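You operate a simulated robot arm through the tools that you are given. There is no shell and no other tool. Be economical: measure what you need, move in short steps, check, and stop when the job is done.

The job below is to be done with a simulated two-armed robot. You get a single attempt, and the scene is never put back.

JOB
Take the lid off the orange can on the tiled table and lay it down there.

It is judged by the outcome, as a careful person would: the job done as asked, and still so three seconds after it is handed in. It fails if anything else is knocked over, pushed out of place, dropped, spilled or broken. A push-on lid holds only when it is set on centred and level and pressed home; a screw cap is set on level and turned clockwise until tight.

ROBOT AND FRAMES
Two 7-joint arms with two-finger parallel grippers on one trunk, on a base that drives. Base frame: it is fixed to the floor where the robot stands at the start and does not move with it; the origin is under the middle of the robot, x ahead of it, y to its left, z up; the surface under the hand at the start is at about z = 800. Lengths are in mm, angles in degrees, forces in N, time in s.
The left shoulder is at the start at [70, 163, 1170], the right one opposite. With the tool pointing down near the work surface each hand reaches from about 380 to 880 mm from the robot's upright axis, wherever it stands, measured 20 degrees to its own side. Payload 3.43 kg a hand.
Tool frame (each hand has its own): the origin (TCP) lies between the finger pads and is the grasp point; the fingertips stand 34 mm ahead of it; z points along the fingers, y is the line along which they close. Largest opening 128 mm; finger width 24, thickness 12; the body of the gripper, 48 by 130 mm, starts 96 mm behind the TCP.
Orientation is told as [roll, pitch, yaw] about the base's x, y, z axes, in that order, counted from this pose: with the fingers straight down and closing along the base's y, the tool's x points along the base's -x, its y along +y and its z along -z.

CONTROLS
- The arms move only by the tool step_arm. It takes "left_plan", "right_plan" or both (then of equal length, played together; a hand with none holds still); each is a list of rows, each an object of numbers (a shift or turn left out is 0, a gripper value left out holds the last): "wx", "wy", "wz": the turn, a rotation vector about the tool's x, y, z in degrees; "x", "y", "z": the shift along the tool's x, y, z in mm; "claw": the opening in per cent of the stroke, from 0 (shut) to 100 (fully open). In form: [{"wx": .., "wy": .., "wz": .., "x": .., "y": .., "z": .., "claw": ..}, ...]. A call has 1 to 8 rows; each row shifts and turns the commanded pose from where the row before left it, along the tool's axes as they then stand. Rows are played at 5 a second. More than 50 mm and 8.6 degrees between two rows, or a gripper value outside its range, and nothing of the call is played. Where a pose cannot be reached the arm comes as near as it can. A force on the tool above 40 N (or 10 N above the force at the start of the call, whichever is more), or a blocked arm, ends the call early, and 0.2 s more pass. Each finger travels about 153 mm/s and halts on what it meets, pressing with about 26 N; the grip force reading is that of the motor and also rises with nothing between the fingers. The clock runs only during rows and for 0.2 s after the last one: add rows that do not move to give the fingers time. It gives the time, the measured TCP pose, the force on the tool (base axes), the opening and the grip force at its end, in the units of the frame above (readings bear some noise), with the torque about the TCP (base axes, N m) and any sound that the robot's microphone picked up.
- Cameras (640 x 400 px; columns grow to the right, rows downward): "scene" is now at [134.2, -22.2, 1393.7]; the picture's right is [-0.24, -0.97, 0.00], its down [-0.60, 0.15, -0.79] and it looks along [0.76, -0.19, -0.62] (base axes); focal length 295 px, centre (320, 200). "left" rides on the left gripper at [76, 11, -160] in its tool frame; the picture's right is [-0.15, 0.99, 0.00], its down [-0.88, -0.13, -0.46] and it looks along [-0.45, -0.07, 0.89] (tool axes); focal length 234 px, centre (320, 200). "right" rides on the right gripper at [76, -11, -160] in its tool frame; the picture's right is [0.15, 0.99, 0.00], its down [-0.88, 0.13, -0.46] and it looks along [-0.45, 0.07, 0.89] (tool axes); focal length 234 px, centre (320, 200). There is no depth. A picture from a camera that has moved, and an enlarged one, comes with that camera's place and axes in the base frame and with its lens.
- camera(camera): a new picture of that camera. It takes no simulated time.
- slide_trunk(by): slides the trunk up (or, below 0, down) by that many mm; the arms and the scene camera ride with it, the base frame stays. It gives what a move gives, with no picture.
- drive_base(legs): drives the robot by 1 to 6 legs, each [ahead, left, turn to the left] in mm, mm and degrees, along the robot's own axes; the way and the turn of a leg run together, so that a leg with both is an arc; at most 1500 mm and 180 degrees a leg. The arms and the cameras ride along, it lands a little off, and it stops where it bumps. It gives what a move gives.
- pan_tilt(pan, tilt): turns the head with the scene camera to pan (to the left, within 86 degrees either way) and tilt (down, from -29 to 69), counted from straight ahead of the robot. It gives what a move gives.
- inspect(camera, box): a new picture of the part [left, top, right, bottom] of that camera's present view, enlarged. It takes no simulated time.
- hand_in(): hands the job in; it is judged then, once.

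Work in short steps. Places have to be worked out from the pictures, the camera data and where the tool is seen: move nearer, look again, correct. Check each grasp and each placing, and mend what went wrong. You have 120 turns and 108 pictures in all, those below and enlarged ones among them. Open the grippers and draw the arms clear of the work before you hand the job in, unless the task says otherwise; then end with one line.

The tools are called after "Emit:" as a command line: name --argument value ..., lists and objects as JSON in quotes. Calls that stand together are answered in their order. step_arm: Moves the arms, as the interface text tells. Its arguments: {"type":"object","properties":{"left_plan":{"type":"array","items":{"type":"object","properties":{"wx":{"type":"number"},"wy":{"type":"number"},"wz":{"type":"number"},"x":{"type":"number"},"y":{"type":"number"},"z":{"type":"number"},"claw":{"type":"number"}}}},"right_plan":{"type":"array","items":{"type":"object","properties":{"wx":{"type":"number"},"wy":{"type":"number"},"wz":{"type":"number"},"x":{"type":"number"},"y":{"type":"number"},"z":{"type":"number"},"claw":{"type":"number"}}}}},"required":[]} The other tools are called the same way: slide_trunk (by) slides the trunk up or down; drive_base (legs) drives the base; pan_tilt (pan, tilt) turns the head that bears the scene camera; camera (camera) takes a picture; inspect (camera, box) takes an enlarged picture of a part of a camera's view; hand_in () hands the job in.

At the start:

```text
time_s: 0.0
left_tool_pos: [674.2, 107.8, 1130.3]
left_tcp_rot: [0.0, 0.0, 0.0]
left_force: [0.8, -0.4, 0.6]
left_wrist_torque: [0.0, -0.02, 0.0]
left_opening: 127.9
left_grasp_force: 0.0
right_tool_pos: [578.2, -354.1, 1077.2]
right_tcp_rot: [0.0, 0.1, 0.0]
right_force: [0.2, -0.5, -0.5]
right_wrist_torque: [-0.01, 0.01, 0.0]
right_opening: 127.9
right_grasp_force: 0.0
trunk travel left (down, up): [-650.0, 290.0]
robot x, y, heading: [-0.2, -0.7, -0.0]
head pan, tilt: [-13.9, 38.0]
```

scene: 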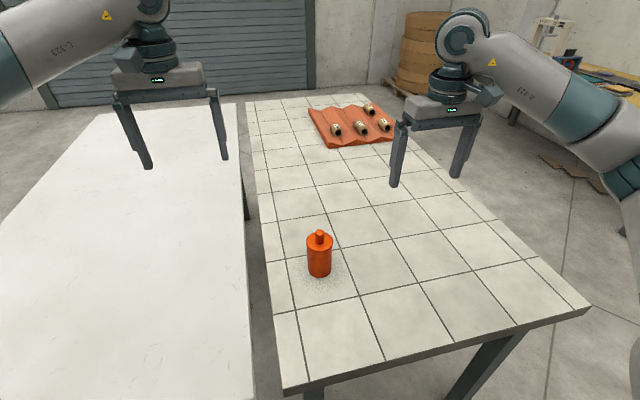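
right: 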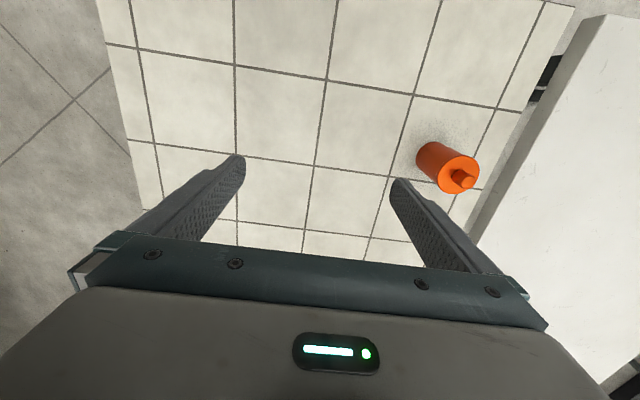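
left: 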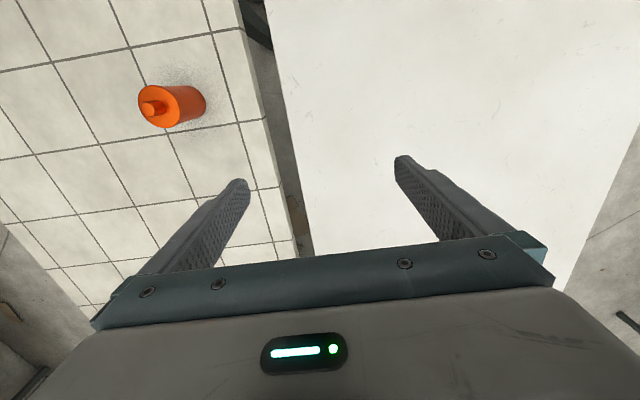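

The orange can stands on the tiled table near the robot; I take enlarged views to see the lid and work out its place.

Emit:
inspect --camera "scene" --box '[270, 210, 370, 290]'

Emit:
inspect --camera "right" --box '[390, 110, 510, 210]'

Emit:
inspect --camera "left" --box '[120, 60, 230, 150]'

```text
5.00 times, centred on (320, 250) of scene
camera zoom: at [134.2, -22.2, 1393.7], right [-0.24, -0.97, 0.0], down [-0.6, 0.15, -0.79], along [0.76, -0.19, -0.62], focal length 1474 px, centre (320, -50)
```

zoom: 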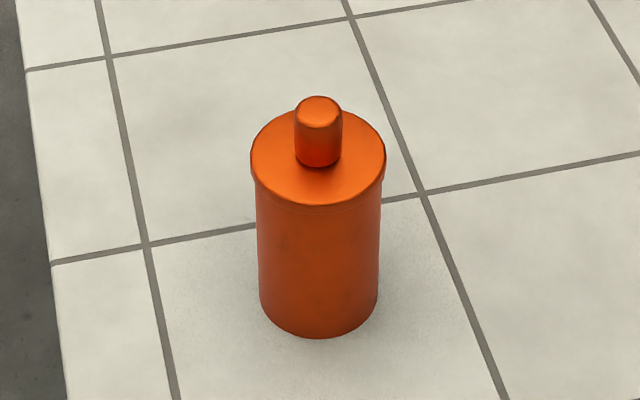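

```text
4.00 times, centred on (450, 160) of right
camera zoom: at [500.5, -366.5, 1236.8], right [-0.15, 0.99, 0.0], down [0.88, 0.13, 0.46], along [0.45, 0.07, -0.89], focal length 937 px, centre (-200, 360)
```

zoom: 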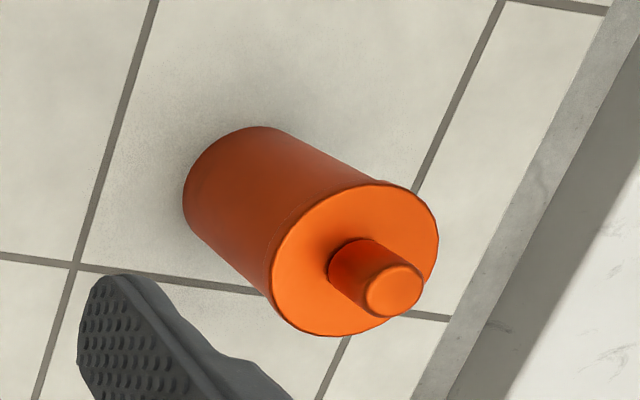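

```text
4.44 times, centred on (175, 105) of left
camera zoom: at [599.0, 119.6, 1289.5], right [0.15, 0.99, 0.0], down [0.88, -0.13, 0.46], along [0.45, -0.07, -0.89], focal length 1041 px, centre (964, 622)
```

zoom: 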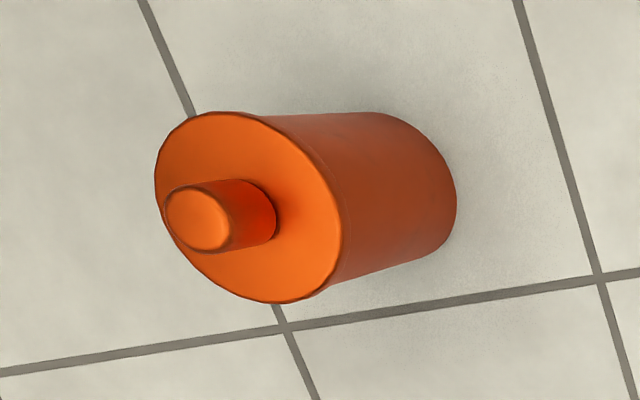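

The lid is a disc (about 62 mm across) with a knob about 21 mm across. Triangulating puts the knob top near (596, -135, 926) and the disc top near z 894. I move the right hand above it with the fingers partly open and look again.

Emit:
step_arm --right_plan '[{"y": 44, "x": -6, "claw": 50}, {"y": 44, "x": -6}, {"y": 44, "x": -6}, {"y": 44}, {"y": 43}, {"z": 35}, {"z": 30}]'

Emit:
camera --camera "right"

Emit:
camera --camera "scene"

Emit:
camera --camera "left"

```text
time_s: 1.6
left_tool_pos: [674.2, 108.1, 1128.2]
left_tcp_rot: [0.0, 0.0, 0.0]
left_force: [0.1, -1.0, 0.2]
left_wrist_torque: [-0.01, -0.01, -0.01]
left_opening: 128.1
left_grasp_force: 0.0
right_tool_pos: [597.3, -134.6, 1010.0]
right_tcp_rot: [0.0, 0.0, 0.0]
right_force: [0.0, -0.8, -0.2]
right_wrist_torque: [0.02, 0.05, 0.01]
right_opening: 64.3
right_grasp_force: 0.1
trunk travel left (down, up): [-650.0, 290.0]
robot x, y, heading: [-1.0, -0.7, 0.4]
head pan, tilt: [-13.9, 38.0]
```

```text
101 pictures are left
camera right: at [521.1, -148.0, 1170.1], right [-0.15, 0.99, 0.0], down [0.88, 0.13, 0.46], along [0.45, 0.07, -0.89], focal length 234 px, centre (320, 200)
```

right: 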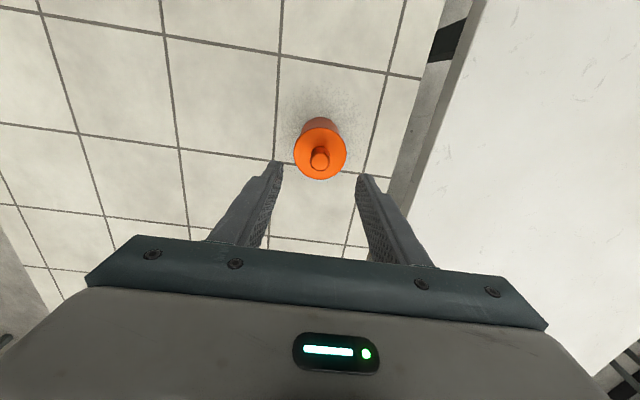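

```text
100 pictures are left
camera scene: at [134.6, -22.1, 1393.7], right [-0.24, -0.97, 0.0], down [-0.6, 0.15, -0.79], along [0.76, -0.19, -0.62], focal length 295 px, centre (320, 200)
```

scene: 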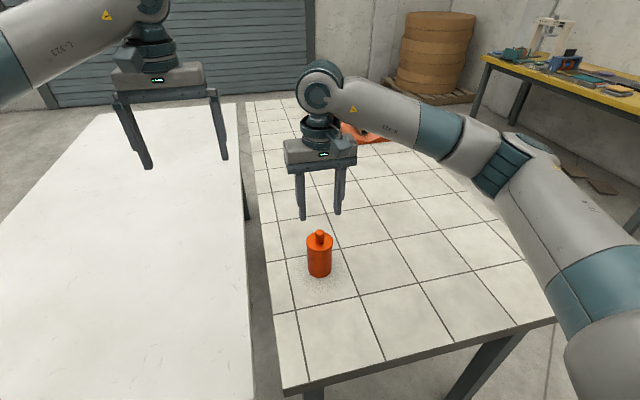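

```text
99 pictures are left
camera left: at [599.3, 119.7, 1289.3], right [0.15, 0.99, 0.0], down [0.88, -0.13, 0.46], along [0.45, -0.07, -0.89], focal length 234 px, centre (320, 200)
```

left: 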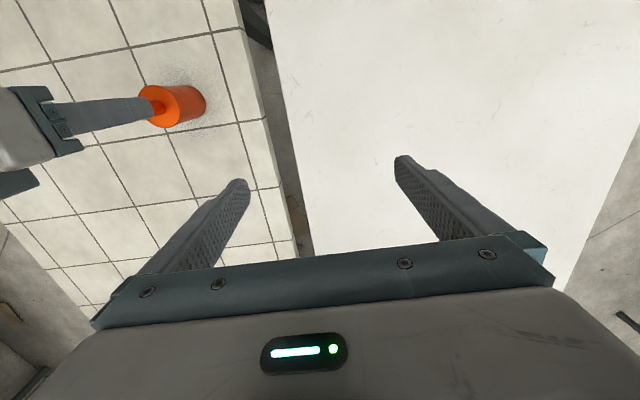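

The hand is above the can. An enlarged view refines the offset.

Emit:
inspect --camera "right" --box '[260, 100, 380, 200]'

```text
4.00 times, centred on (320, 150) of right
camera zoom: at [521.1, -148.0, 1170.1], right [-0.15, 0.99, 0.0], down [0.88, 0.13, 0.46], along [0.45, 0.07, -0.89], focal length 937 px, centre (320, 400)
```

zoom: 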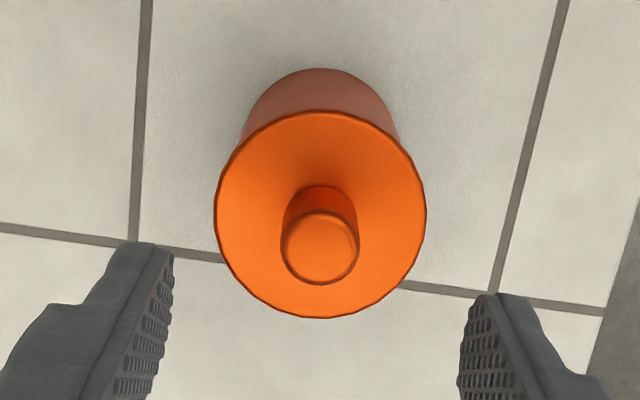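

Knob is at about (598, -135.5), with the disc top near z 896. I descend so the fingertips stop about 5 mm above the disc, then close.

Emit:
step_arm --right_plan '[{"z": 25, "y": -1, "claw": 35}, {"z": 25}, {"z": 15}, {"z": 8}, {}]'

Emit:
inspect --camera "right" --box '[240, 100, 400, 200]'

Emit:
inspect --camera "scene" --box '[270, 190, 370, 290]'

```text
time_s: 2.8
left_tool_pos: [674.7, 108.6, 1129.3]
left_tcp_rot: [0.0, 0.1, 0.1]
left_force: [0.2, 0.8, -0.1]
left_wrist_torque: [0.01, 0.0, -0.01]
left_opening: 128.0
left_grasp_force: 0.0
right_tool_pos: [597.0, -133.6, 938.3]
right_tcp_rot: [-0.1, 0.0, 0.0]
right_force: [0.3, -0.2, -0.1]
right_wrist_torque: [-0.02, 0.03, 0.01]
right_opening: 44.8
right_grasp_force: 0.1
trunk travel left (down, up): [-650.0, 290.0]
robot x, y, heading: [0.1, -1.4, -0.1]
head pan, tilt: [-13.9, 38.0]
```

```text
4.00 times, centred on (320, 150) of right
camera zoom: at [520.3, -146.3, 1098.7], right [-0.15, 0.99, 0.0], down [0.88, 0.13, 0.46], along [0.45, 0.07, -0.89], focal length 937 px, centre (320, 400)
```

zoom: 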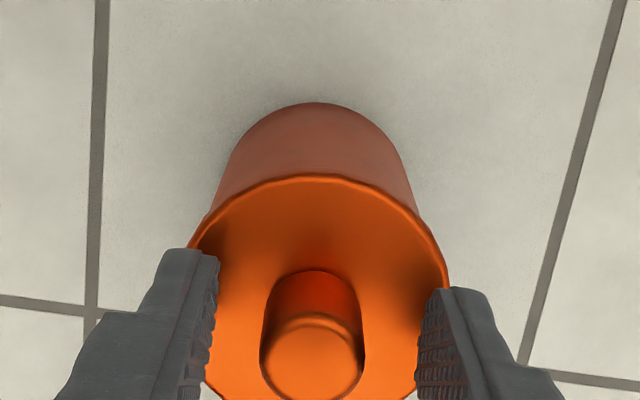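

```text
4.00 times, centred on (320, 240) of scene
camera zoom: at [134.0, -22.1, 1393.7], right [-0.24, -0.97, 0.0], down [-0.6, 0.15, -0.79], along [0.76, -0.19, -0.62], focal length 1179 px, centre (320, 40)
```

zoom: 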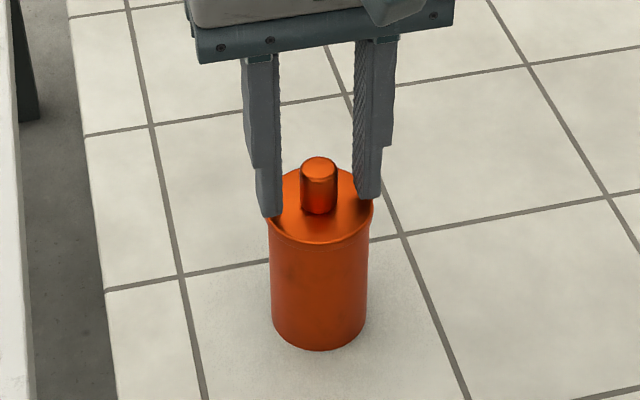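

The fingers straddle the knob, which sits about 1.5 mm toward -y. I correct that and close.

Emit:
step_arm --right_plan '[{"y": -1.6, "z": 1}, {"claw": 22}, {"claw": 16}, {"claw": 8}, {"claw": 0}, {}]'

Emit:
inspect --camera "right" --box '[240, 100, 400, 200]'

Emit:
inspect --camera "scene" --box '[270, 190, 370, 290]'

```text
time_s: 4.2
left_tool_pos: [673.4, 108.4, 1129.8]
left_tcp_rot: [0.0, 0.0, 0.0]
left_force: [-1.0, -0.8, -0.3]
left_wrist_torque: [-0.02, 0.02, -0.01]
left_opening: 128.0
left_grasp_force: 0.0
right_tool_pos: [595.2, -137.7, 937.4]
right_tcp_rot: [0.0, 0.0, -0.1]
right_force: [-0.6, 0.0, -0.4]
right_wrist_torque: [-0.06, 0.0, -0.01]
right_opening: 19.7
right_grasp_force: 25.9
trunk travel left (down, up): [-650.0, 290.0]
robot x, y, heading: [1.2, -0.2, 0.1]
head pan, tilt: [-13.9, 38.0]
```

```text
4.00 times, centred on (320, 150) of right
camera zoom: at [519.2, -149.1, 1097.5], right [-0.15, 0.99, 0.0], down [0.88, 0.13, 0.46], along [0.45, 0.07, -0.89], focal length 937 px, centre (320, 400)
```

zoom: 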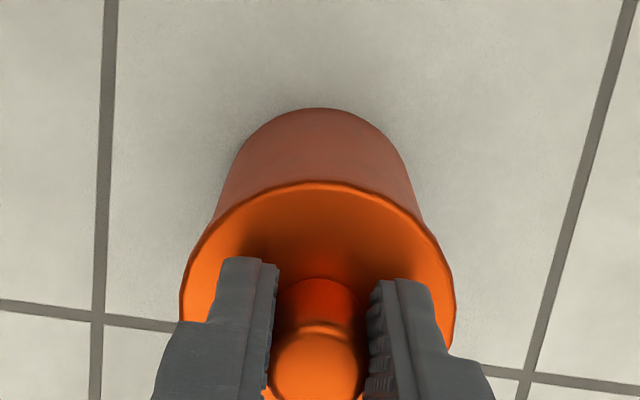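

```text
4.00 times, centred on (320, 240) of scene
camera zoom: at [134.2, -22.1, 1393.7], right [-0.24, -0.97, 0.0], down [-0.6, 0.15, -0.79], along [0.76, -0.19, -0.62], focal length 1179 px, centre (320, 40)
```

zoom: 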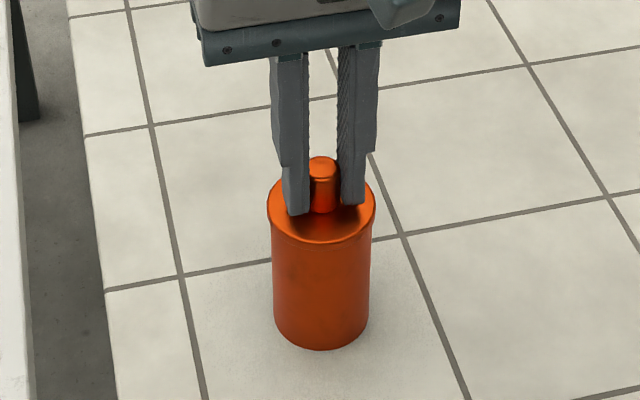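

The knob is gripped at a 19.7 mm opening. I pull up a few millimetres, slowly, and read the force.

Emit:
step_arm --right_plan '[{"z": -1}, {"z": -1}, {"z": -2}, {"z": -2}, {}]'

Emit:
inspect --camera "scene" --box '[270, 190, 370, 290]'

```text
time_s: 5.4
left_tool_pos: [675.5, 107.6, 1129.0]
left_tcp_rot: [0.0, 0.0, 0.0]
left_force: [0.1, 0.0, 0.9]
left_wrist_torque: [0.0, 0.0, 0.02]
left_opening: 127.9
left_grasp_force: 0.1
right_tool_pos: [595.4, -137.0, 943.6]
right_tcp_rot: [0.0, 0.0, 0.0]
right_force: [-0.1, 1.0, -0.3]
right_wrist_torque: [-0.05, 0.01, -0.03]
right_opening: 20.2
right_grasp_force: 26.1
trunk travel left (down, up): [-650.0, 290.0]
robot x, y, heading: [-0.2, -1.8, 0.3]
head pan, tilt: [-13.9, 38.0]
```

```text
4.00 times, centred on (320, 240) of scene
camera zoom: at [134.4, -22.2, 1393.7], right [-0.24, -0.97, 0.0], down [-0.6, 0.15, -0.79], along [0.76, -0.19, -0.62], focal length 1179 px, centre (320, 40)
```

zoom: 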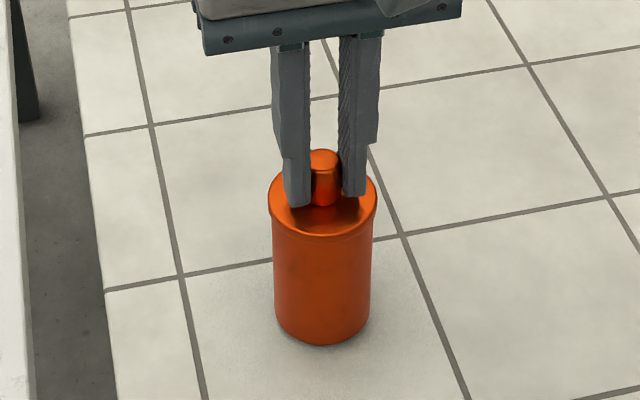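

The bottom edge of the can seems to have risen with the lid. I check that from the other cameras.

Emit:
inspect --camera "left" --box '[120, 60, 230, 150]'

Emit:
inspect --camera "scene" --box '[295, 225, 345, 285]'

```text
4.44 times, centred on (175, 105) of left
camera zoom: at [599.2, 119.6, 1289.4], right [0.15, 0.99, 0.0], down [0.88, -0.13, 0.46], along [0.45, -0.07, -0.89], focal length 1041 px, centre (964, 622)
```

zoom: 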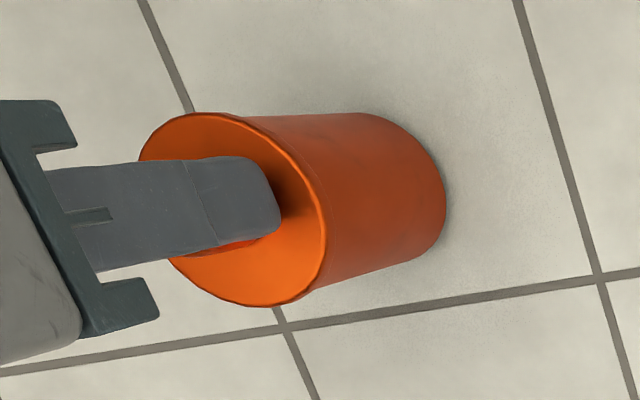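

```text
6.67 times, centred on (320, 255) of scene
camera zoom: at [134.4, -22.2, 1393.7], right [-0.24, -0.97, 0.0], down [-0.6, 0.15, -0.79], along [0.76, -0.19, -0.62], focal length 1965 px, centre (320, -167)
```

zoom: 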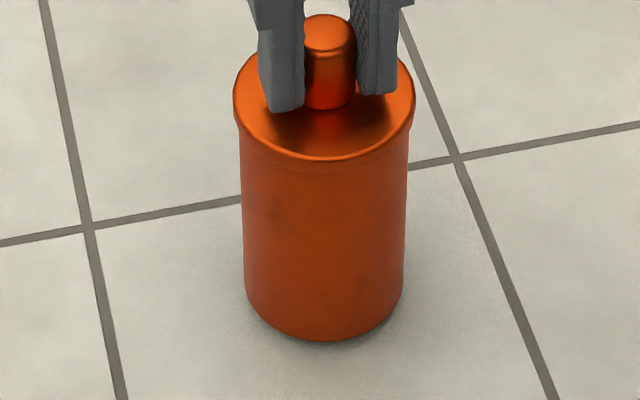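

The whole can lifted with the lid, so the lid is tight and the left hand must hold the body. I set the can back down, then start turning the left hand so its fingers can come in from the left, tilted 45°.

Emit:
step_arm --right_plan '[{"z": 2}, {"z": 2}, {"z": 1}, {"z": 0.7}, {}, {}, {}, {}]' --left_plan '[{"wz": 8.5}, {"wz": 8.5}, {"wz": 8.5}, {"wz": 8.5}, {"wz": 8.5}, {"wz": 8.5}, {"wz": 8.5}, {"wz": 8.5}]'

Emit:
inspect --camera "scene" --box '[270, 190, 370, 290]'

```text
time_s: 7.2
left_tool_pos: [636.6, 42.7, 1124.5]
left_tcp_rot: [0.7, -0.4, -60.4]
left_force: [0.0, -1.2, 0.8]
left_wrist_torque: [-0.01, 0.0, 0.0]
left_opening: 127.9
left_grasp_force: 0.1
left hand out of reach, approached as far as the arm can: row 6, 7, 8
right_tool_pos: [595.1, -138.8, 938.3]
right_tcp_rot: [0.2, 0.1, 0.0]
right_force: [0.2, 1.7, 3.2]
right_wrist_torque: [0.24, -0.05, -0.02]
right_opening: 20.0
right_grasp_force: 25.9
trunk travel left (down, up): [-650.0, 290.0]
robot x, y, heading: [-2.8, -0.4, 0.3]
head pan, tilt: [-13.9, 38.0]
```

```text
4.00 times, centred on (320, 240) of scene
camera zoom: at [133.6, -24.5, 1393.7], right [-0.24, -0.97, 0.0], down [-0.6, 0.15, -0.79], along [0.77, -0.19, -0.62], focal length 1179 px, centre (320, 40)
```

zoom: 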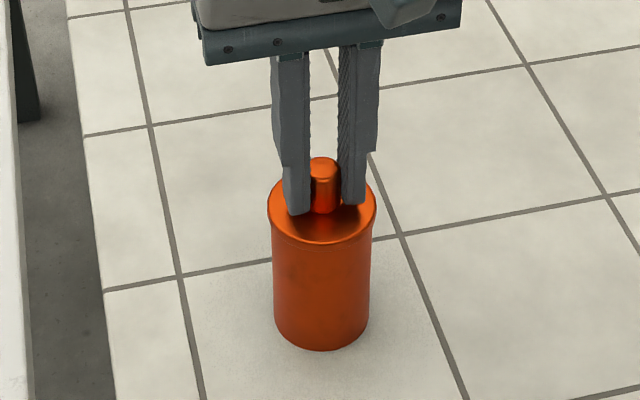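

The can is back on the table. The left hand hit a joint limit in yaw, so I'll use about -43° yaw with a 45° tilt, coming in from the near left; I turn back and tilt.

Emit:
step_arm --left_plan '[{"wz": -8.5}, {"wz": -8.5}, {"wy": -8.5}, {"wy": -8.5}, {"wy": -8.5}, {"wy": -8.5}, {"wy": -8.5}, {}]'

Emit:
camera --camera "scene"

Emit:
camera --camera "left"

```text
time_s: 9.0
left_tool_pos: [636.0, 44.3, 1124.9]
left_tcp_rot: [0.2, -42.6, -44.9]
left_force: [0.1, -0.5, -0.1]
left_wrist_torque: [0.02, -0.01, -0.02]
left_opening: 128.0
left_grasp_force: 0.2
right_tool_pos: [594.9, -137.4, 937.4]
right_tcp_rot: [0.0, -0.1, 0.0]
right_force: [-0.2, 0.3, 0.2]
right_wrist_torque: [0.06, -0.01, 0.0]
right_opening: 19.9
right_grasp_force: 25.8
trunk travel left (down, up): [-650.0, 290.0]
robot x, y, heading: [-1.0, 1.4, -0.0]
head pan, tilt: [-13.9, 38.0]
```

```text
89 pictures are left
camera scene: at [134.1, -22.8, 1393.7], right [-0.24, -0.97, 0.0], down [-0.6, 0.15, -0.79], along [0.76, -0.19, -0.62], focal length 295 px, centre (320, 200)
```

scene: 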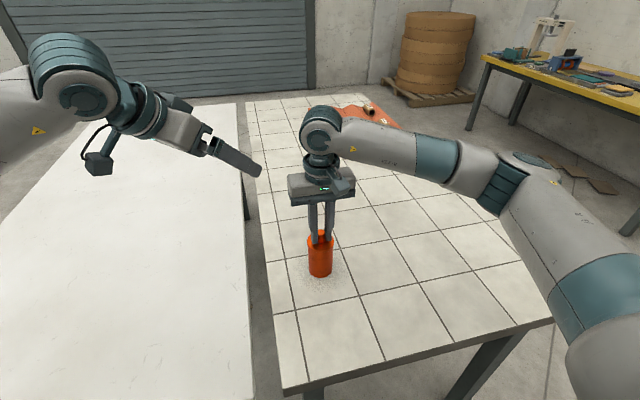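

```text
88 pictures are left
camera left: at [529.0, 167.5, 1191.7], right [0.77, 0.63, 0.1], down [0.15, -0.33, 0.93], along [0.62, -0.71, -0.35], focal length 234 px, centre (320, 200)
```

left: 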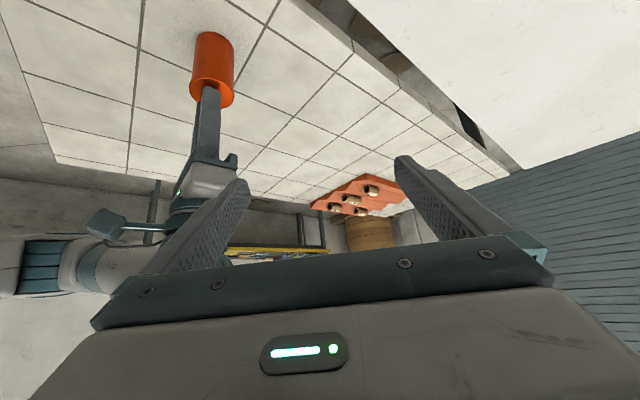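

Orientation is good (yaw -45, pitch -42.6). I bring the left hand to a pre-grasp point about 140 mm back along its approach line to the can body, first down and back, then across.

Emit:
step_arm --left_plan '[{"x": 37.7, "y": -25.2, "z": 3.8, "claw": 80}, {"x": 37.7, "y": -25.2, "z": 3.8}, {"x": 37.7, "y": -25.2, "z": 3.8}, {"x": 0.75, "y": -20.2, "z": 30.6}, {"x": 0.75, "y": -20.2, "z": 30.6}, {"x": 0.75, "y": -20.2, "z": 30.6}, {"x": 0.75, "y": -20.2, "z": 30.6}, {}]'

Emit:
camera --camera "scene"

Emit:
camera --camera "left"

Emit:
camera --camera "right"

```text
time_s: 10.8
left_tool_pos: [533.0, -70.9, 945.8]
left_tcp_rot: [0.1, -42.7, -44.9]
left_force: [0.0, 0.9, -0.1]
left_wrist_torque: [-0.02, 0.02, -0.01]
left_opening: 102.3
left_grasp_force: 0.1
right_tool_pos: [594.2, -137.1, 938.1]
right_tcp_rot: [0.0, 0.0, 0.2]
right_force: [0.6, 0.4, 0.3]
right_wrist_torque: [-0.02, 0.01, 0.01]
right_opening: 20.0
right_grasp_force: 25.9
trunk travel left (down, up): [-650.0, 290.0]
robot x, y, heading: [3.7, -0.9, 0.3]
head pan, tilt: [-13.9, 38.0]
```

```text
87 pictures are left
camera scene: at [134.1, -21.5, 1393.7], right [-0.24, -0.97, 0.0], down [-0.6, 0.15, -0.79], along [0.76, -0.19, -0.62], focal length 295 px, centre (320, 200)
```

scene: 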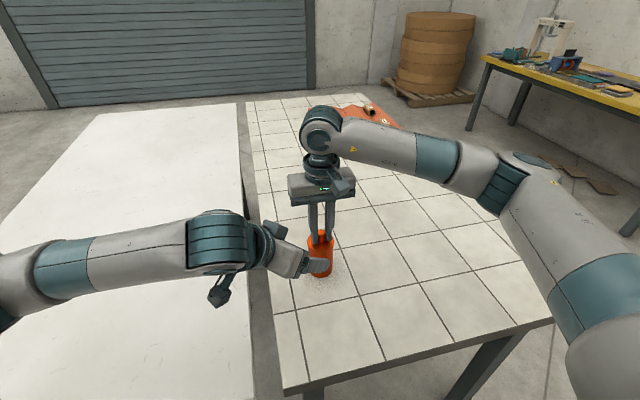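

```text
86 pictures are left
camera left: at [424.3, 53.2, 1012.4], right [0.77, 0.63, 0.1], down [0.15, -0.33, 0.93], along [0.62, -0.71, -0.35], focal length 234 px, centre (320, 200)
```

left: 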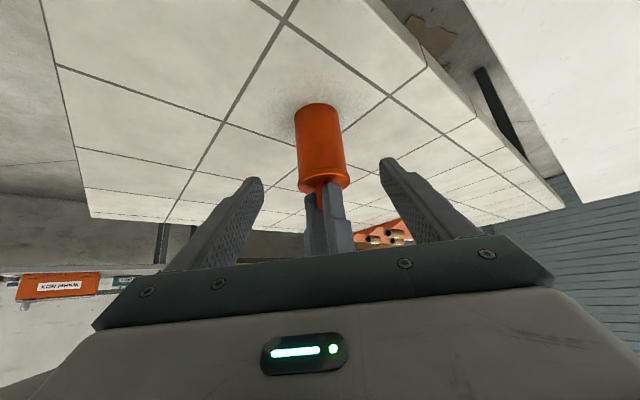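

```text
85 pictures are left
camera right: at [518.4, -149.3, 1098.2], right [-0.15, 0.99, 0.0], down [0.88, 0.13, 0.46], along [0.45, 0.07, -0.89], focal length 234 px, centre (320, 200)
```

right: 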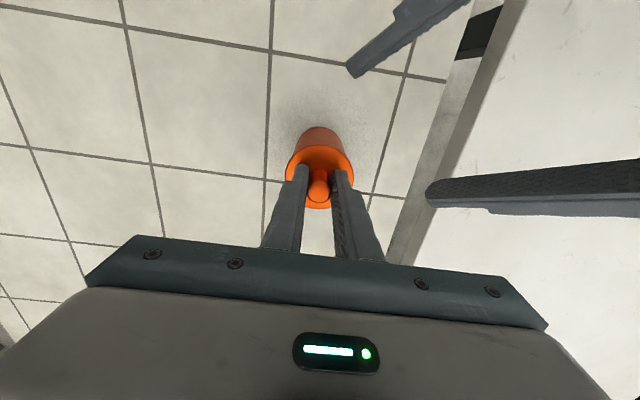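

Aligned: the can is between the left fingers. I advance most of the way and check.

Emit:
step_arm --left_plan '[{"x": 0.5, "y": -0.7, "z": 25}, {"x": 0.5, "y": -0.7, "z": 25}, {"x": 0.5, "y": -0.7, "z": 25}, {"x": 0.4, "y": -0.7, "z": 25}, {}]'

Emit:
camera --camera "left"

Emit:
camera --camera "right"

Emit:
inspect --camera "scene" --box '[220, 180, 380, 300]'

```text
time_s: 12.0
left_tool_pos: [576.4, -121.2, 872.7]
left_tcp_rot: [0.1, -42.6, -44.8]
left_force: [-0.2, 0.2, -0.3]
left_wrist_torque: [0.0, 0.0, -0.01]
left_opening: 102.5
left_grasp_force: 0.2
right_tool_pos: [595.0, -137.8, 937.5]
right_tcp_rot: [-0.1, 0.0, 0.0]
right_force: [0.0, 0.5, 0.4]
right_wrist_torque: [0.02, 0.02, 0.01]
right_opening: 20.0
right_grasp_force: 25.5
trunk travel left (down, up): [-650.0, 290.0]
robot x, y, heading: [-2.2, 2.6, -0.1]
head pan, tilt: [-13.9, 38.0]
```

```text
84 pictures are left
camera left: at [468.5, 2.8, 938.6], right [0.77, 0.63, 0.1], down [0.15, -0.33, 0.93], along [0.62, -0.71, -0.35], focal length 234 px, centre (320, 200)
```

left: 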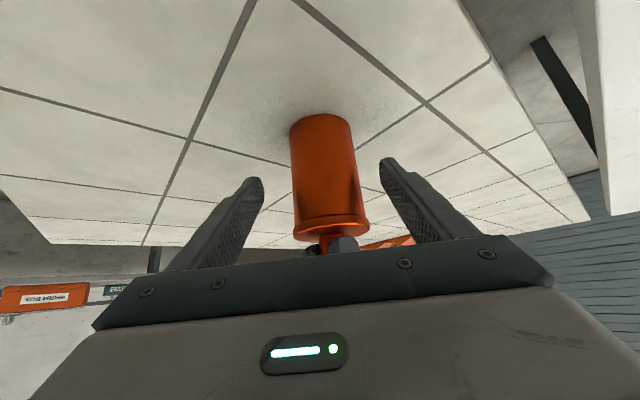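

```text
83 pictures are left
camera right: at [518.4, -149.6, 1098.2], right [-0.15, 0.99, 0.0], down [0.88, 0.13, 0.46], along [0.45, 0.07, -0.89], focal length 234 px, centre (320, 200)
```

right: 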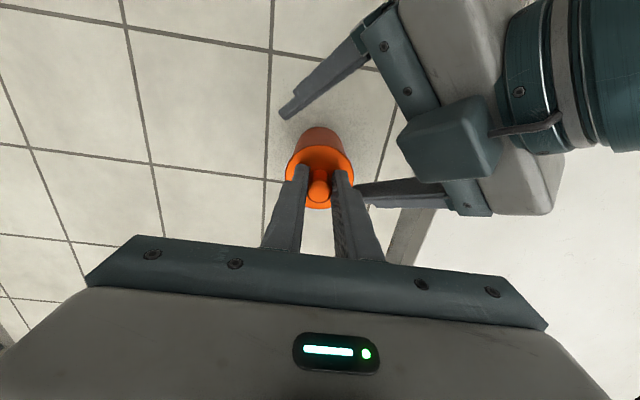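

```text
3.33 times, centred on (300, 240) of scene
camera zoom: at [134.1, -21.9, 1393.7], right [-0.24, -0.97, 0.0], down [-0.6, 0.15, -0.79], along [0.76, -0.19, -0.62], focal length 982 px, centre (387, 67)
```

zoom: 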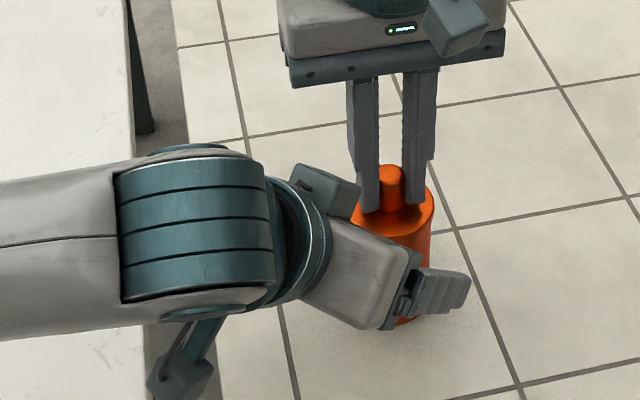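

Clear and centred. I advance the last 37 mm so the pads sit beside the can body.

Emit:
step_arm --left_plan '[{"z": 12, "y": 0.5}, {"z": 12, "y": 0.5}, {"z": 12, "y": 0.5}, {}]'

Emit:
camera --camera "left"

Emit:
inspect --camera "scene" --box '[220, 180, 380, 300]'

Emit:
camera --camera "right"

```text
time_s: 13.0
left_tool_pos: [596.0, -135.8, 845.6]
left_tcp_rot: [0.2, -42.6, -44.8]
left_force: [0.7, -0.4, -0.3]
left_wrist_torque: [0.02, -0.01, 0.01]
left_opening: 102.0
left_grasp_force: 0.1
right_tool_pos: [593.9, -137.8, 938.1]
right_tcp_rot: [0.0, -0.1, -0.1]
right_force: [-0.5, 1.0, -0.4]
right_wrist_torque: [0.04, 0.04, 0.01]
right_opening: 19.7
right_grasp_force: 26.1
trunk travel left (down, up): [-650.0, 290.0]
robot x, y, heading: [-1.4, 2.6, -0.2]
head pan, tilt: [-13.9, 38.0]
```

```text
81 pictures are left
camera left: at [486.7, -12.1, 912.2], right [0.77, 0.63, 0.1], down [0.15, -0.33, 0.93], along [0.62, -0.71, -0.35], focal length 234 px, centre (320, 200)
```

left: 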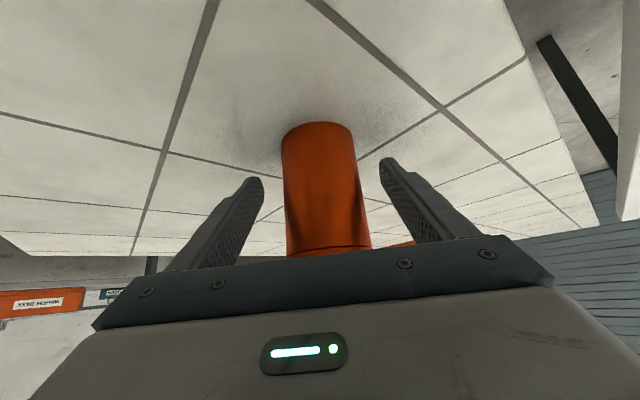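

```text
3.33 times, centred on (300, 240) of scene
camera zoom: at [134.2, -22.1, 1393.7], right [-0.24, -0.97, 0.0], down [-0.6, 0.15, -0.79], along [0.76, -0.19, -0.62], focal length 982 px, centre (387, 67)
```

zoom: 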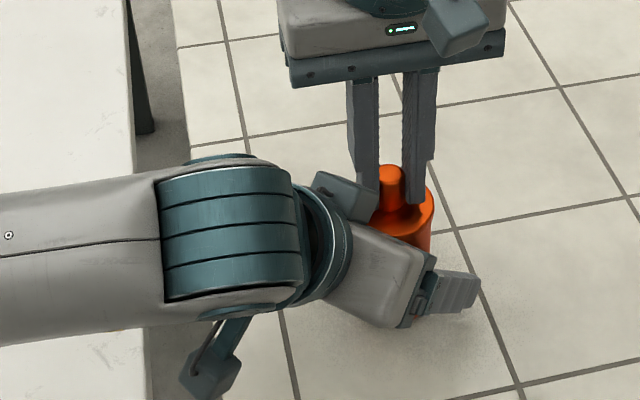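

```text
79 pictures are left
camera right: at [518.5, -149.7, 1098.1], right [-0.15, 0.99, 0.0], down [0.88, 0.13, 0.46], along [0.45, 0.07, -0.89], focal length 234 px, centre (320, 200)
```

right: 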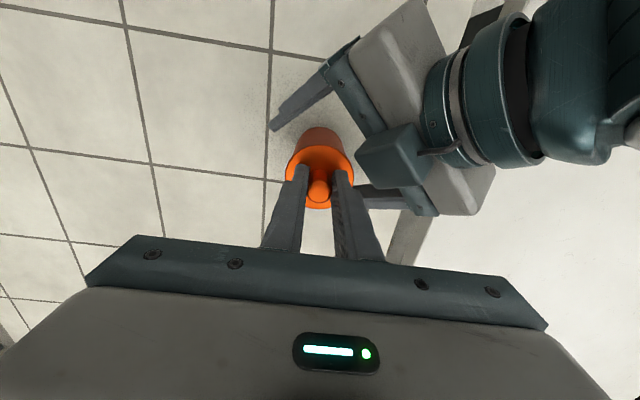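

The pads are beside the body. I close the left hand in steps onto the can.

Emit:
step_arm --left_plan '[{"claw": 60}, {"claw": 52}, {"claw": 48}, {"claw": 44}, {"claw": 40}, {"claw": 30}, {"claw": 30}, {}]'

Emit:
camera --camera "left"

Emit:
inspect --camera "scene" --box '[220, 180, 380, 300]'

```text
time_s: 14.8
left_tool_pos: [596.0, -135.2, 845.2]
left_tcp_rot: [0.1, -42.6, -44.9]
left_force: [-0.1, 0.0, -0.2]
left_wrist_torque: [-0.05, 0.06, 0.02]
left_opening: 55.5
left_grasp_force: 26.0
right_tool_pos: [596.2, -136.8, 937.8]
right_tcp_rot: [0.0, 0.0, 0.0]
right_force: [0.5, 0.0, 0.1]
right_wrist_torque: [0.01, -0.02, -0.01]
right_opening: 19.6
right_grasp_force: 26.0
trunk travel left (down, up): [-650.0, 290.0]
robot x, y, heading: [0.8, 1.7, 0.3]
head pan, tilt: [-13.9, 38.0]
heard: snap
```

```text
78 pictures are left
camera left: at [486.6, -12.3, 912.4], right [0.77, 0.63, 0.1], down [0.15, -0.33, 0.93], along [0.62, -0.71, -0.35], focal length 234 px, centre (320, 200)
```

left: 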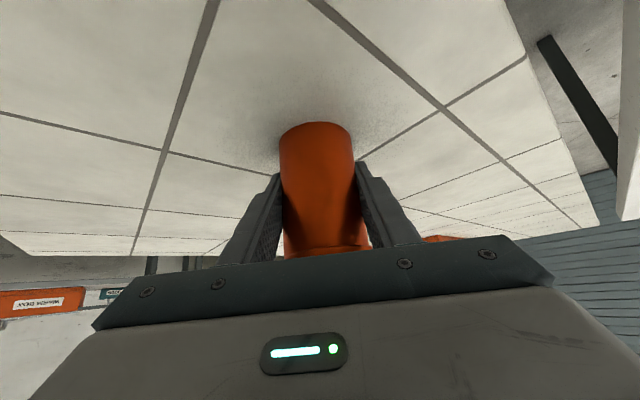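

```text
3.33 times, centred on (300, 240) of scene
camera zoom: at [134.1, -22.2, 1393.7], right [-0.24, -0.97, 0.0], down [-0.6, 0.15, -0.79], along [0.76, -0.19, -0.62], focal length 982 px, centre (387, 67)
```

zoom: 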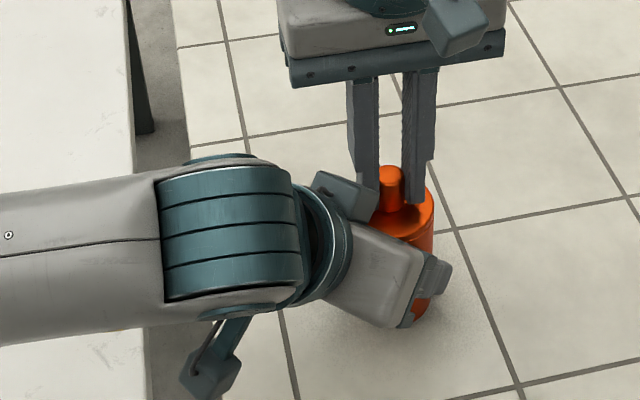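

A snap was heard, so the lid may have popped loose. The left hand holds the body firmly (55.5 mm), and I now pull the lid up slowly with the right hand.

Emit:
step_arm --right_plan '[{"z": -1}, {"z": -1}, {"z": -2}, {"z": -2}, {"z": -4}, {"z": -5}, {}]'

Emit:
inspect --camera "scene" --box '[220, 180, 380, 300]'

Emit:
camera --camera "left"

```text
time_s: 16.4
left_tool_pos: [595.0, -135.6, 846.1]
left_tcp_rot: [0.2, -42.6, -45.0]
left_force: [-0.6, 0.2, 0.9]
left_wrist_torque: [-0.06, 0.05, -0.03]
left_opening: 55.2
left_grasp_force: 26.4
right_tool_pos: [596.0, -138.0, 953.5]
right_tcp_rot: [0.0, 0.1, 0.0]
right_force: [0.2, 0.1, 0.0]
right_wrist_torque: [0.01, 0.0, 0.0]
right_opening: 19.9
right_grasp_force: 25.9
trunk travel left (down, up): [-650.0, 290.0]
robot x, y, heading: [-3.0, -0.3, 0.1]
head pan, tilt: [-13.9, 38.0]
```

```text
3.33 times, centred on (300, 240) of scene
camera zoom: at [134.0, -22.2, 1393.7], right [-0.24, -0.97, 0.0], down [-0.6, 0.15, -0.79], along [0.76, -0.19, -0.62], focal length 982 px, centre (387, 67)
```

zoom: 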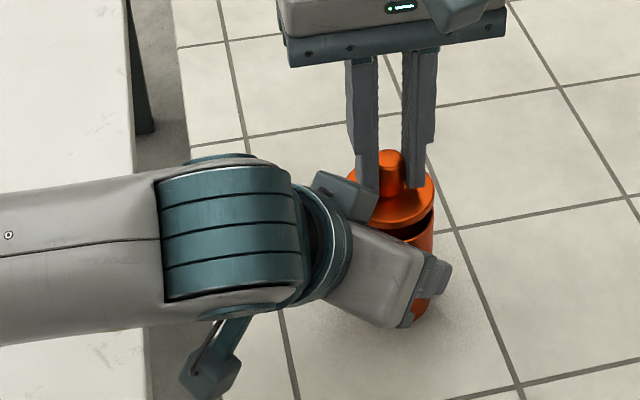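

```text
75 pictures are left
camera left: at [486.6, -12.1, 912.4], right [0.77, 0.63, 0.1], down [0.15, -0.33, 0.93], along [0.62, -0.71, -0.35], focal length 234 px, centre (320, 200)
```

left: 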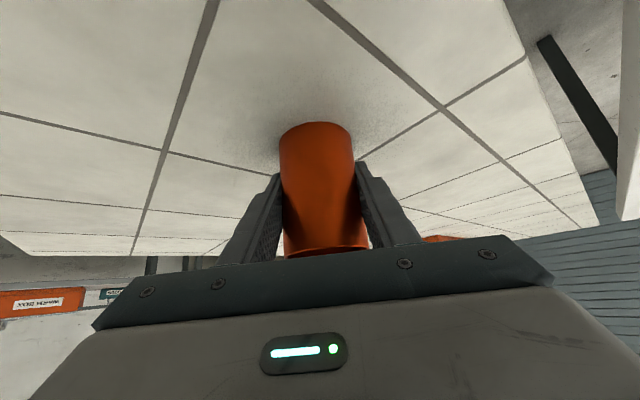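

The lid is off. I lift it clear and carry it about 155 mm to the right, over open table.

Emit:
step_arm --right_plan '[{"z": -25}, {"z": -30}, {"z": -10}, {"y": -35}, {"y": -40}, {"y": -40}, {"y": -40}, {}]'

Emit:
camera --camera "scene"

Emit:
inspect --camera "scene" --box '[280, 160, 420, 300]'

Emit:
camera --camera "right"

```text
time_s: 18.2
left_tool_pos: [596.0, -135.6, 846.0]
left_tcp_rot: [0.1, -42.7, -44.9]
left_force: [1.0, 0.3, 1.1]
left_wrist_torque: [-0.06, 0.08, -0.02]
left_opening: 55.0
left_grasp_force: 26.0
right_tool_pos: [596.2, -295.0, 1014.1]
right_tcp_rot: [0.0, -0.1, 0.0]
right_force: [0.4, -0.3, 0.1]
right_wrist_torque: [0.0, 0.01, 0.03]
right_opening: 19.7
right_grasp_force: 26.0
trunk travel left (down, up): [-650.0, 290.0]
robot x, y, heading: [1.0, 1.2, 0.0]
head pan, tilt: [-13.9, 38.0]
```

```text
74 pictures are left
camera scene: at [134.4, -21.3, 1393.7], right [-0.24, -0.97, 0.0], down [-0.6, 0.15, -0.79], along [0.76, -0.19, -0.62], focal length 295 px, centre (320, 200)
```

scene: 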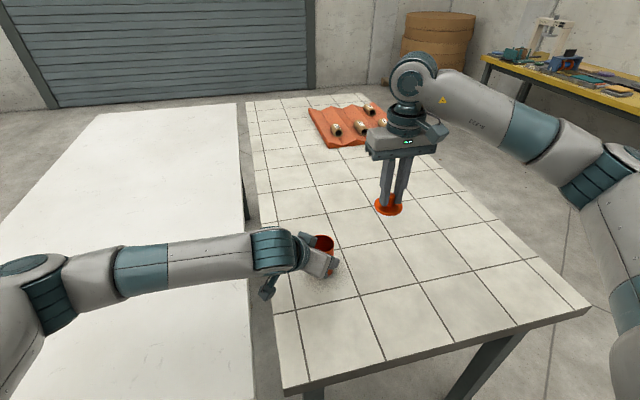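

```text
2.86 times, centred on (350, 230) of scene
camera zoom: at [134.4, -21.3, 1393.7], right [-0.24, -0.97, 0.0], down [-0.6, 0.15, -0.79], along [0.76, -0.19, -0.62], focal length 842 px, centre (234, 114)
```

zoom: 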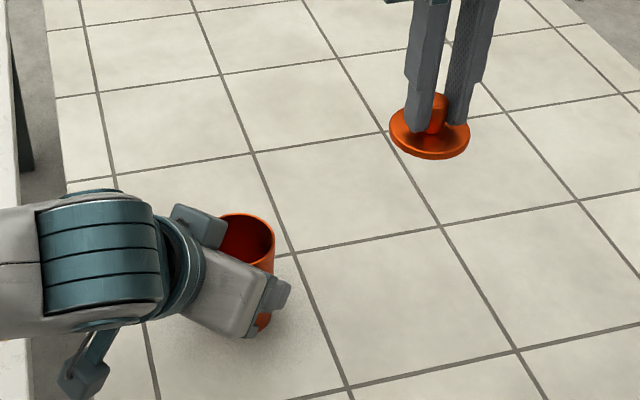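

```text
72 pictures are left
camera right: at [519.6, -307.3, 1175.7], right [-0.15, 0.99, 0.0], down [0.88, 0.13, 0.46], along [0.45, 0.07, -0.89], focal length 234 px, centre (320, 200)
```

right: 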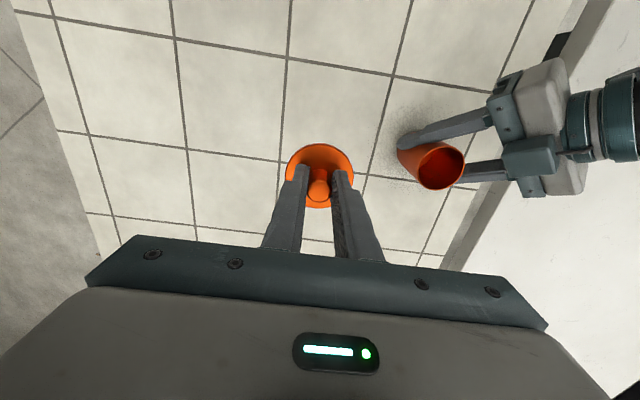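

The can is open and empty, and the lid is level in the right hand. I lower it to just above the table.

Emit:
step_arm --right_plan '[{"z": 40}, {"z": 40}, {"z": 35}, {"z": 20}, {"z": 8}, {"z": 3}, {"z": 2}, {}]'

Emit:
inspect --camera "scene" --box '[340, 190, 440, 290]'

```text
time_s: 20.0
left_tool_pos: [594.3, -135.7, 845.5]
left_tcp_rot: [0.1, -42.6, -44.9]
left_force: [0.5, -0.7, 0.9]
left_wrist_torque: [-0.06, 0.01, 0.01]
left_opening: 55.4
left_grasp_force: 25.8
right_tool_pos: [596.5, -293.7, 870.0]
right_tcp_rot: [0.0, 0.0, 0.0]
right_force: [-0.5, 0.1, -1.0]
right_wrist_torque: [0.01, -0.03, 0.01]
right_opening: 19.9
right_grasp_force: 26.3
trunk travel left (down, up): [-650.0, 290.0]
robot x, y, heading: [0.1, -5.6, -0.2]
head pan, tilt: [-13.9, 38.0]
```

```text
4.00 times, centred on (390, 240) of scene
camera zoom: at [134.1, -22.3, 1393.7], right [-0.24, -0.97, 0.0], down [-0.6, 0.15, -0.79], along [0.76, -0.19, -0.62], focal length 1179 px, centre (40, 40)
```

zoom: 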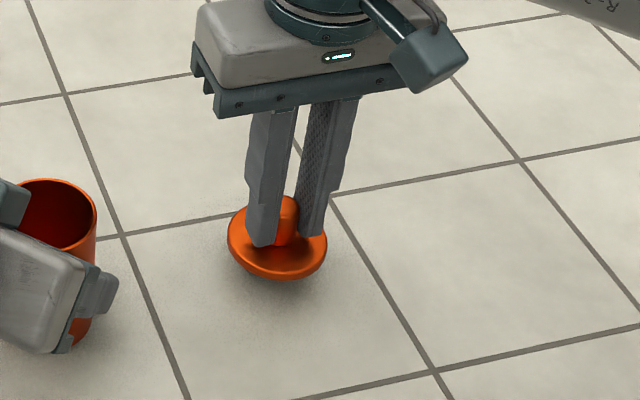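

No contact yet, with the shadow a little below the lid. I lower it in 2 mm steps.

Emit:
step_arm --right_plan '[{"z": 3}, {"z": 2}, {"z": 2}, {"z": 2}, {}]'

Emit:
inspect --camera "scene" --box '[340, 190, 440, 290]'

```text
time_s: 21.2
left_tool_pos: [595.5, -136.4, 845.9]
left_tcp_rot: [0.1, -42.7, -44.9]
left_force: [0.2, -0.5, 1.4]
left_wrist_torque: [-0.06, 0.03, 0.02]
left_opening: 55.3
left_grasp_force: 25.7
right_tool_pos: [596.1, -291.4, 859.8]
right_tcp_rot: [0.0, 0.0, 0.1]
right_force: [1.1, 0.3, -0.4]
right_wrist_torque: [0.05, -0.01, -0.06]
right_opening: 19.6
right_grasp_force: 26.1
trunk travel left (down, up): [-650.0, 290.0]
robot x, y, heading: [1.0, -2.6, -0.1]
head pan, tilt: [-13.9, 38.0]
```

```text
4.00 times, centred on (390, 240) of scene
camera zoom: at [134.0, -22.2, 1393.7], right [-0.24, -0.97, 0.0], down [-0.6, 0.15, -0.79], along [0.76, -0.19, -0.62], focal length 1179 px, centre (40, 40)
```

zoom: 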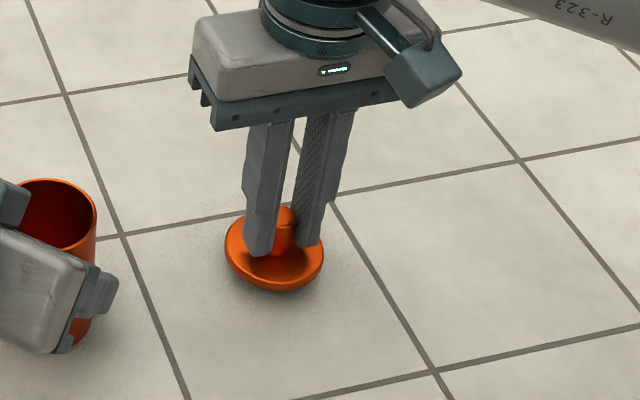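

Still no contact force, so I keep lowering gently.

Emit:
step_arm --right_plan '[{"z": 2}, {"z": 1}, {"z": 1}, {"z": 1}, {}]'

Emit:
inspect --camera "scene" --box '[340, 190, 440, 290]'

```text
time_s: 22.4
left_tool_pos: [594.5, -136.3, 846.3]
left_tcp_rot: [0.2, -42.6, -44.9]
left_force: [0.9, -0.4, 1.3]
left_wrist_torque: [-0.03, 0.04, 0.04]
left_opening: 55.5
left_grasp_force: 26.0
right_tool_pos: [594.0, -293.4, 856.0]
right_tcp_rot: [0.0, -0.1, 0.0]
right_force: [0.1, -0.6, -0.1]
right_wrist_torque: [-0.02, 0.01, -0.02]
right_opening: 19.7
right_grasp_force: 26.0
trunk travel left (down, up): [-650.0, 290.0]
robot x, y, heading: [0.3, -2.7, -0.1]
head pan, tilt: [-13.9, 38.0]
```

```text
4.00 times, centred on (390, 240) of scene
camera zoom: at [134.0, -22.2, 1393.7], right [-0.24, -0.97, 0.0], down [-0.6, 0.15, -0.79], along [0.76, -0.19, -0.62], focal length 1179 px, centre (40, 40)
```

zoom: 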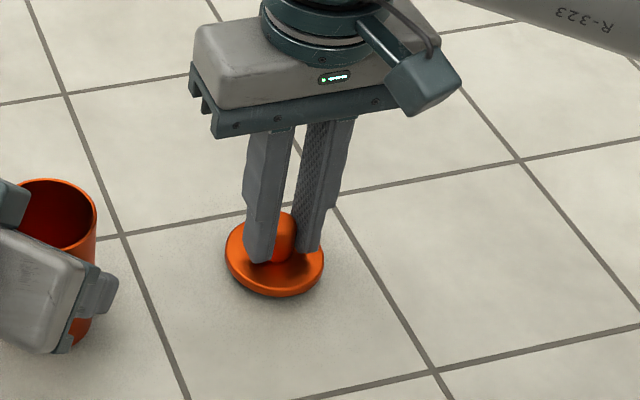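

Very near the table now; I continue in 1 mm steps.

Emit:
step_arm --right_plan '[{"z": 1}, {"z": 1}, {"z": 1}, {}]'

Emit:
inspect --camera "scene" --box '[340, 190, 440, 290]'

```text
time_s: 23.4
left_tool_pos: [595.4, -135.7, 844.8]
left_tcp_rot: [0.2, -42.6, -44.9]
left_force: [-0.5, -0.6, 1.0]
left_wrist_torque: [-0.07, 0.05, 0.02]
left_opening: 54.8
left_grasp_force: 25.7
right_tool_pos: [595.1, -292.2, 852.7]
right_tcp_rot: [0.1, 0.0, -0.1]
right_force: [0.1, -0.3, -1.2]
right_wrist_torque: [-0.01, 0.01, -0.02]
right_opening: 19.6
right_grasp_force: 26.2
trunk travel left (down, up): [-650.0, 290.0]
robot x, y, heading: [1.5, 2.3, 0.1]
head pan, tilt: [-13.9, 38.0]
```

```text
4.00 times, centred on (390, 240) of scene
camera zoom: at [134.0, -22.2, 1393.7], right [-0.24, -0.97, 0.0], down [-0.6, 0.15, -0.79], along [0.76, -0.19, -0.62], focal length 1179 px, centre (40, 40)
```

zoom: 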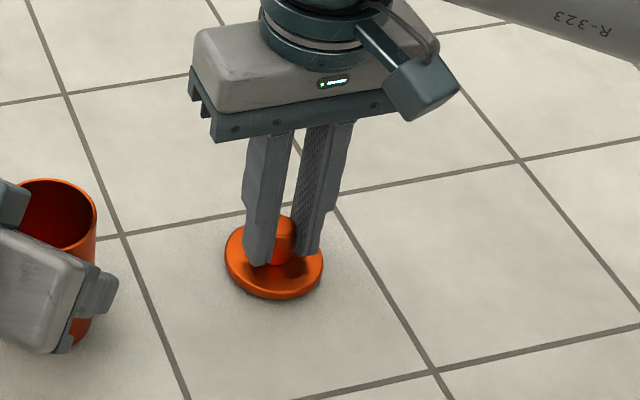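

Still no upward force; a few more 1 mm steps.

Emit:
step_arm --right_plan '[{"z": 1}, {"z": 1}, {"z": 1}, {}]'

Emit:
inspect --camera "scene" --box '[340, 190, 440, 290]'

```text
time_s: 24.4
left_tool_pos: [594.2, -135.8, 846.3]
left_tcp_rot: [0.1, -42.6, -44.9]
left_force: [0.4, -0.2, 1.8]
left_wrist_torque: [-0.04, 0.04, -0.04]
left_opening: 55.2
left_grasp_force: 25.6
right_tool_pos: [594.3, -292.5, 848.9]
right_tcp_rot: [0.0, 0.0, 0.0]
right_force: [0.1, 0.6, -0.1]
right_wrist_torque: [-0.01, -0.01, -0.01]
right_opening: 19.7
right_grasp_force: 25.7
trunk travel left (down, up): [-650.0, 290.0]
robot x, y, heading: [0.2, -0.2, -0.1]
head pan, tilt: [-13.9, 38.0]
```

```text
4.00 times, centred on (390, 240) of scene
camera zoom: at [134.0, -22.2, 1393.7], right [-0.24, -0.97, 0.0], down [-0.6, 0.15, -0.79], along [0.76, -0.19, -0.62], focal length 1179 px, centre (40, 40)
```

zoom: 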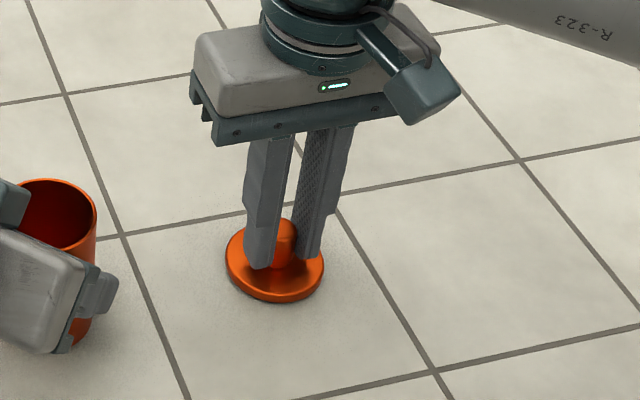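

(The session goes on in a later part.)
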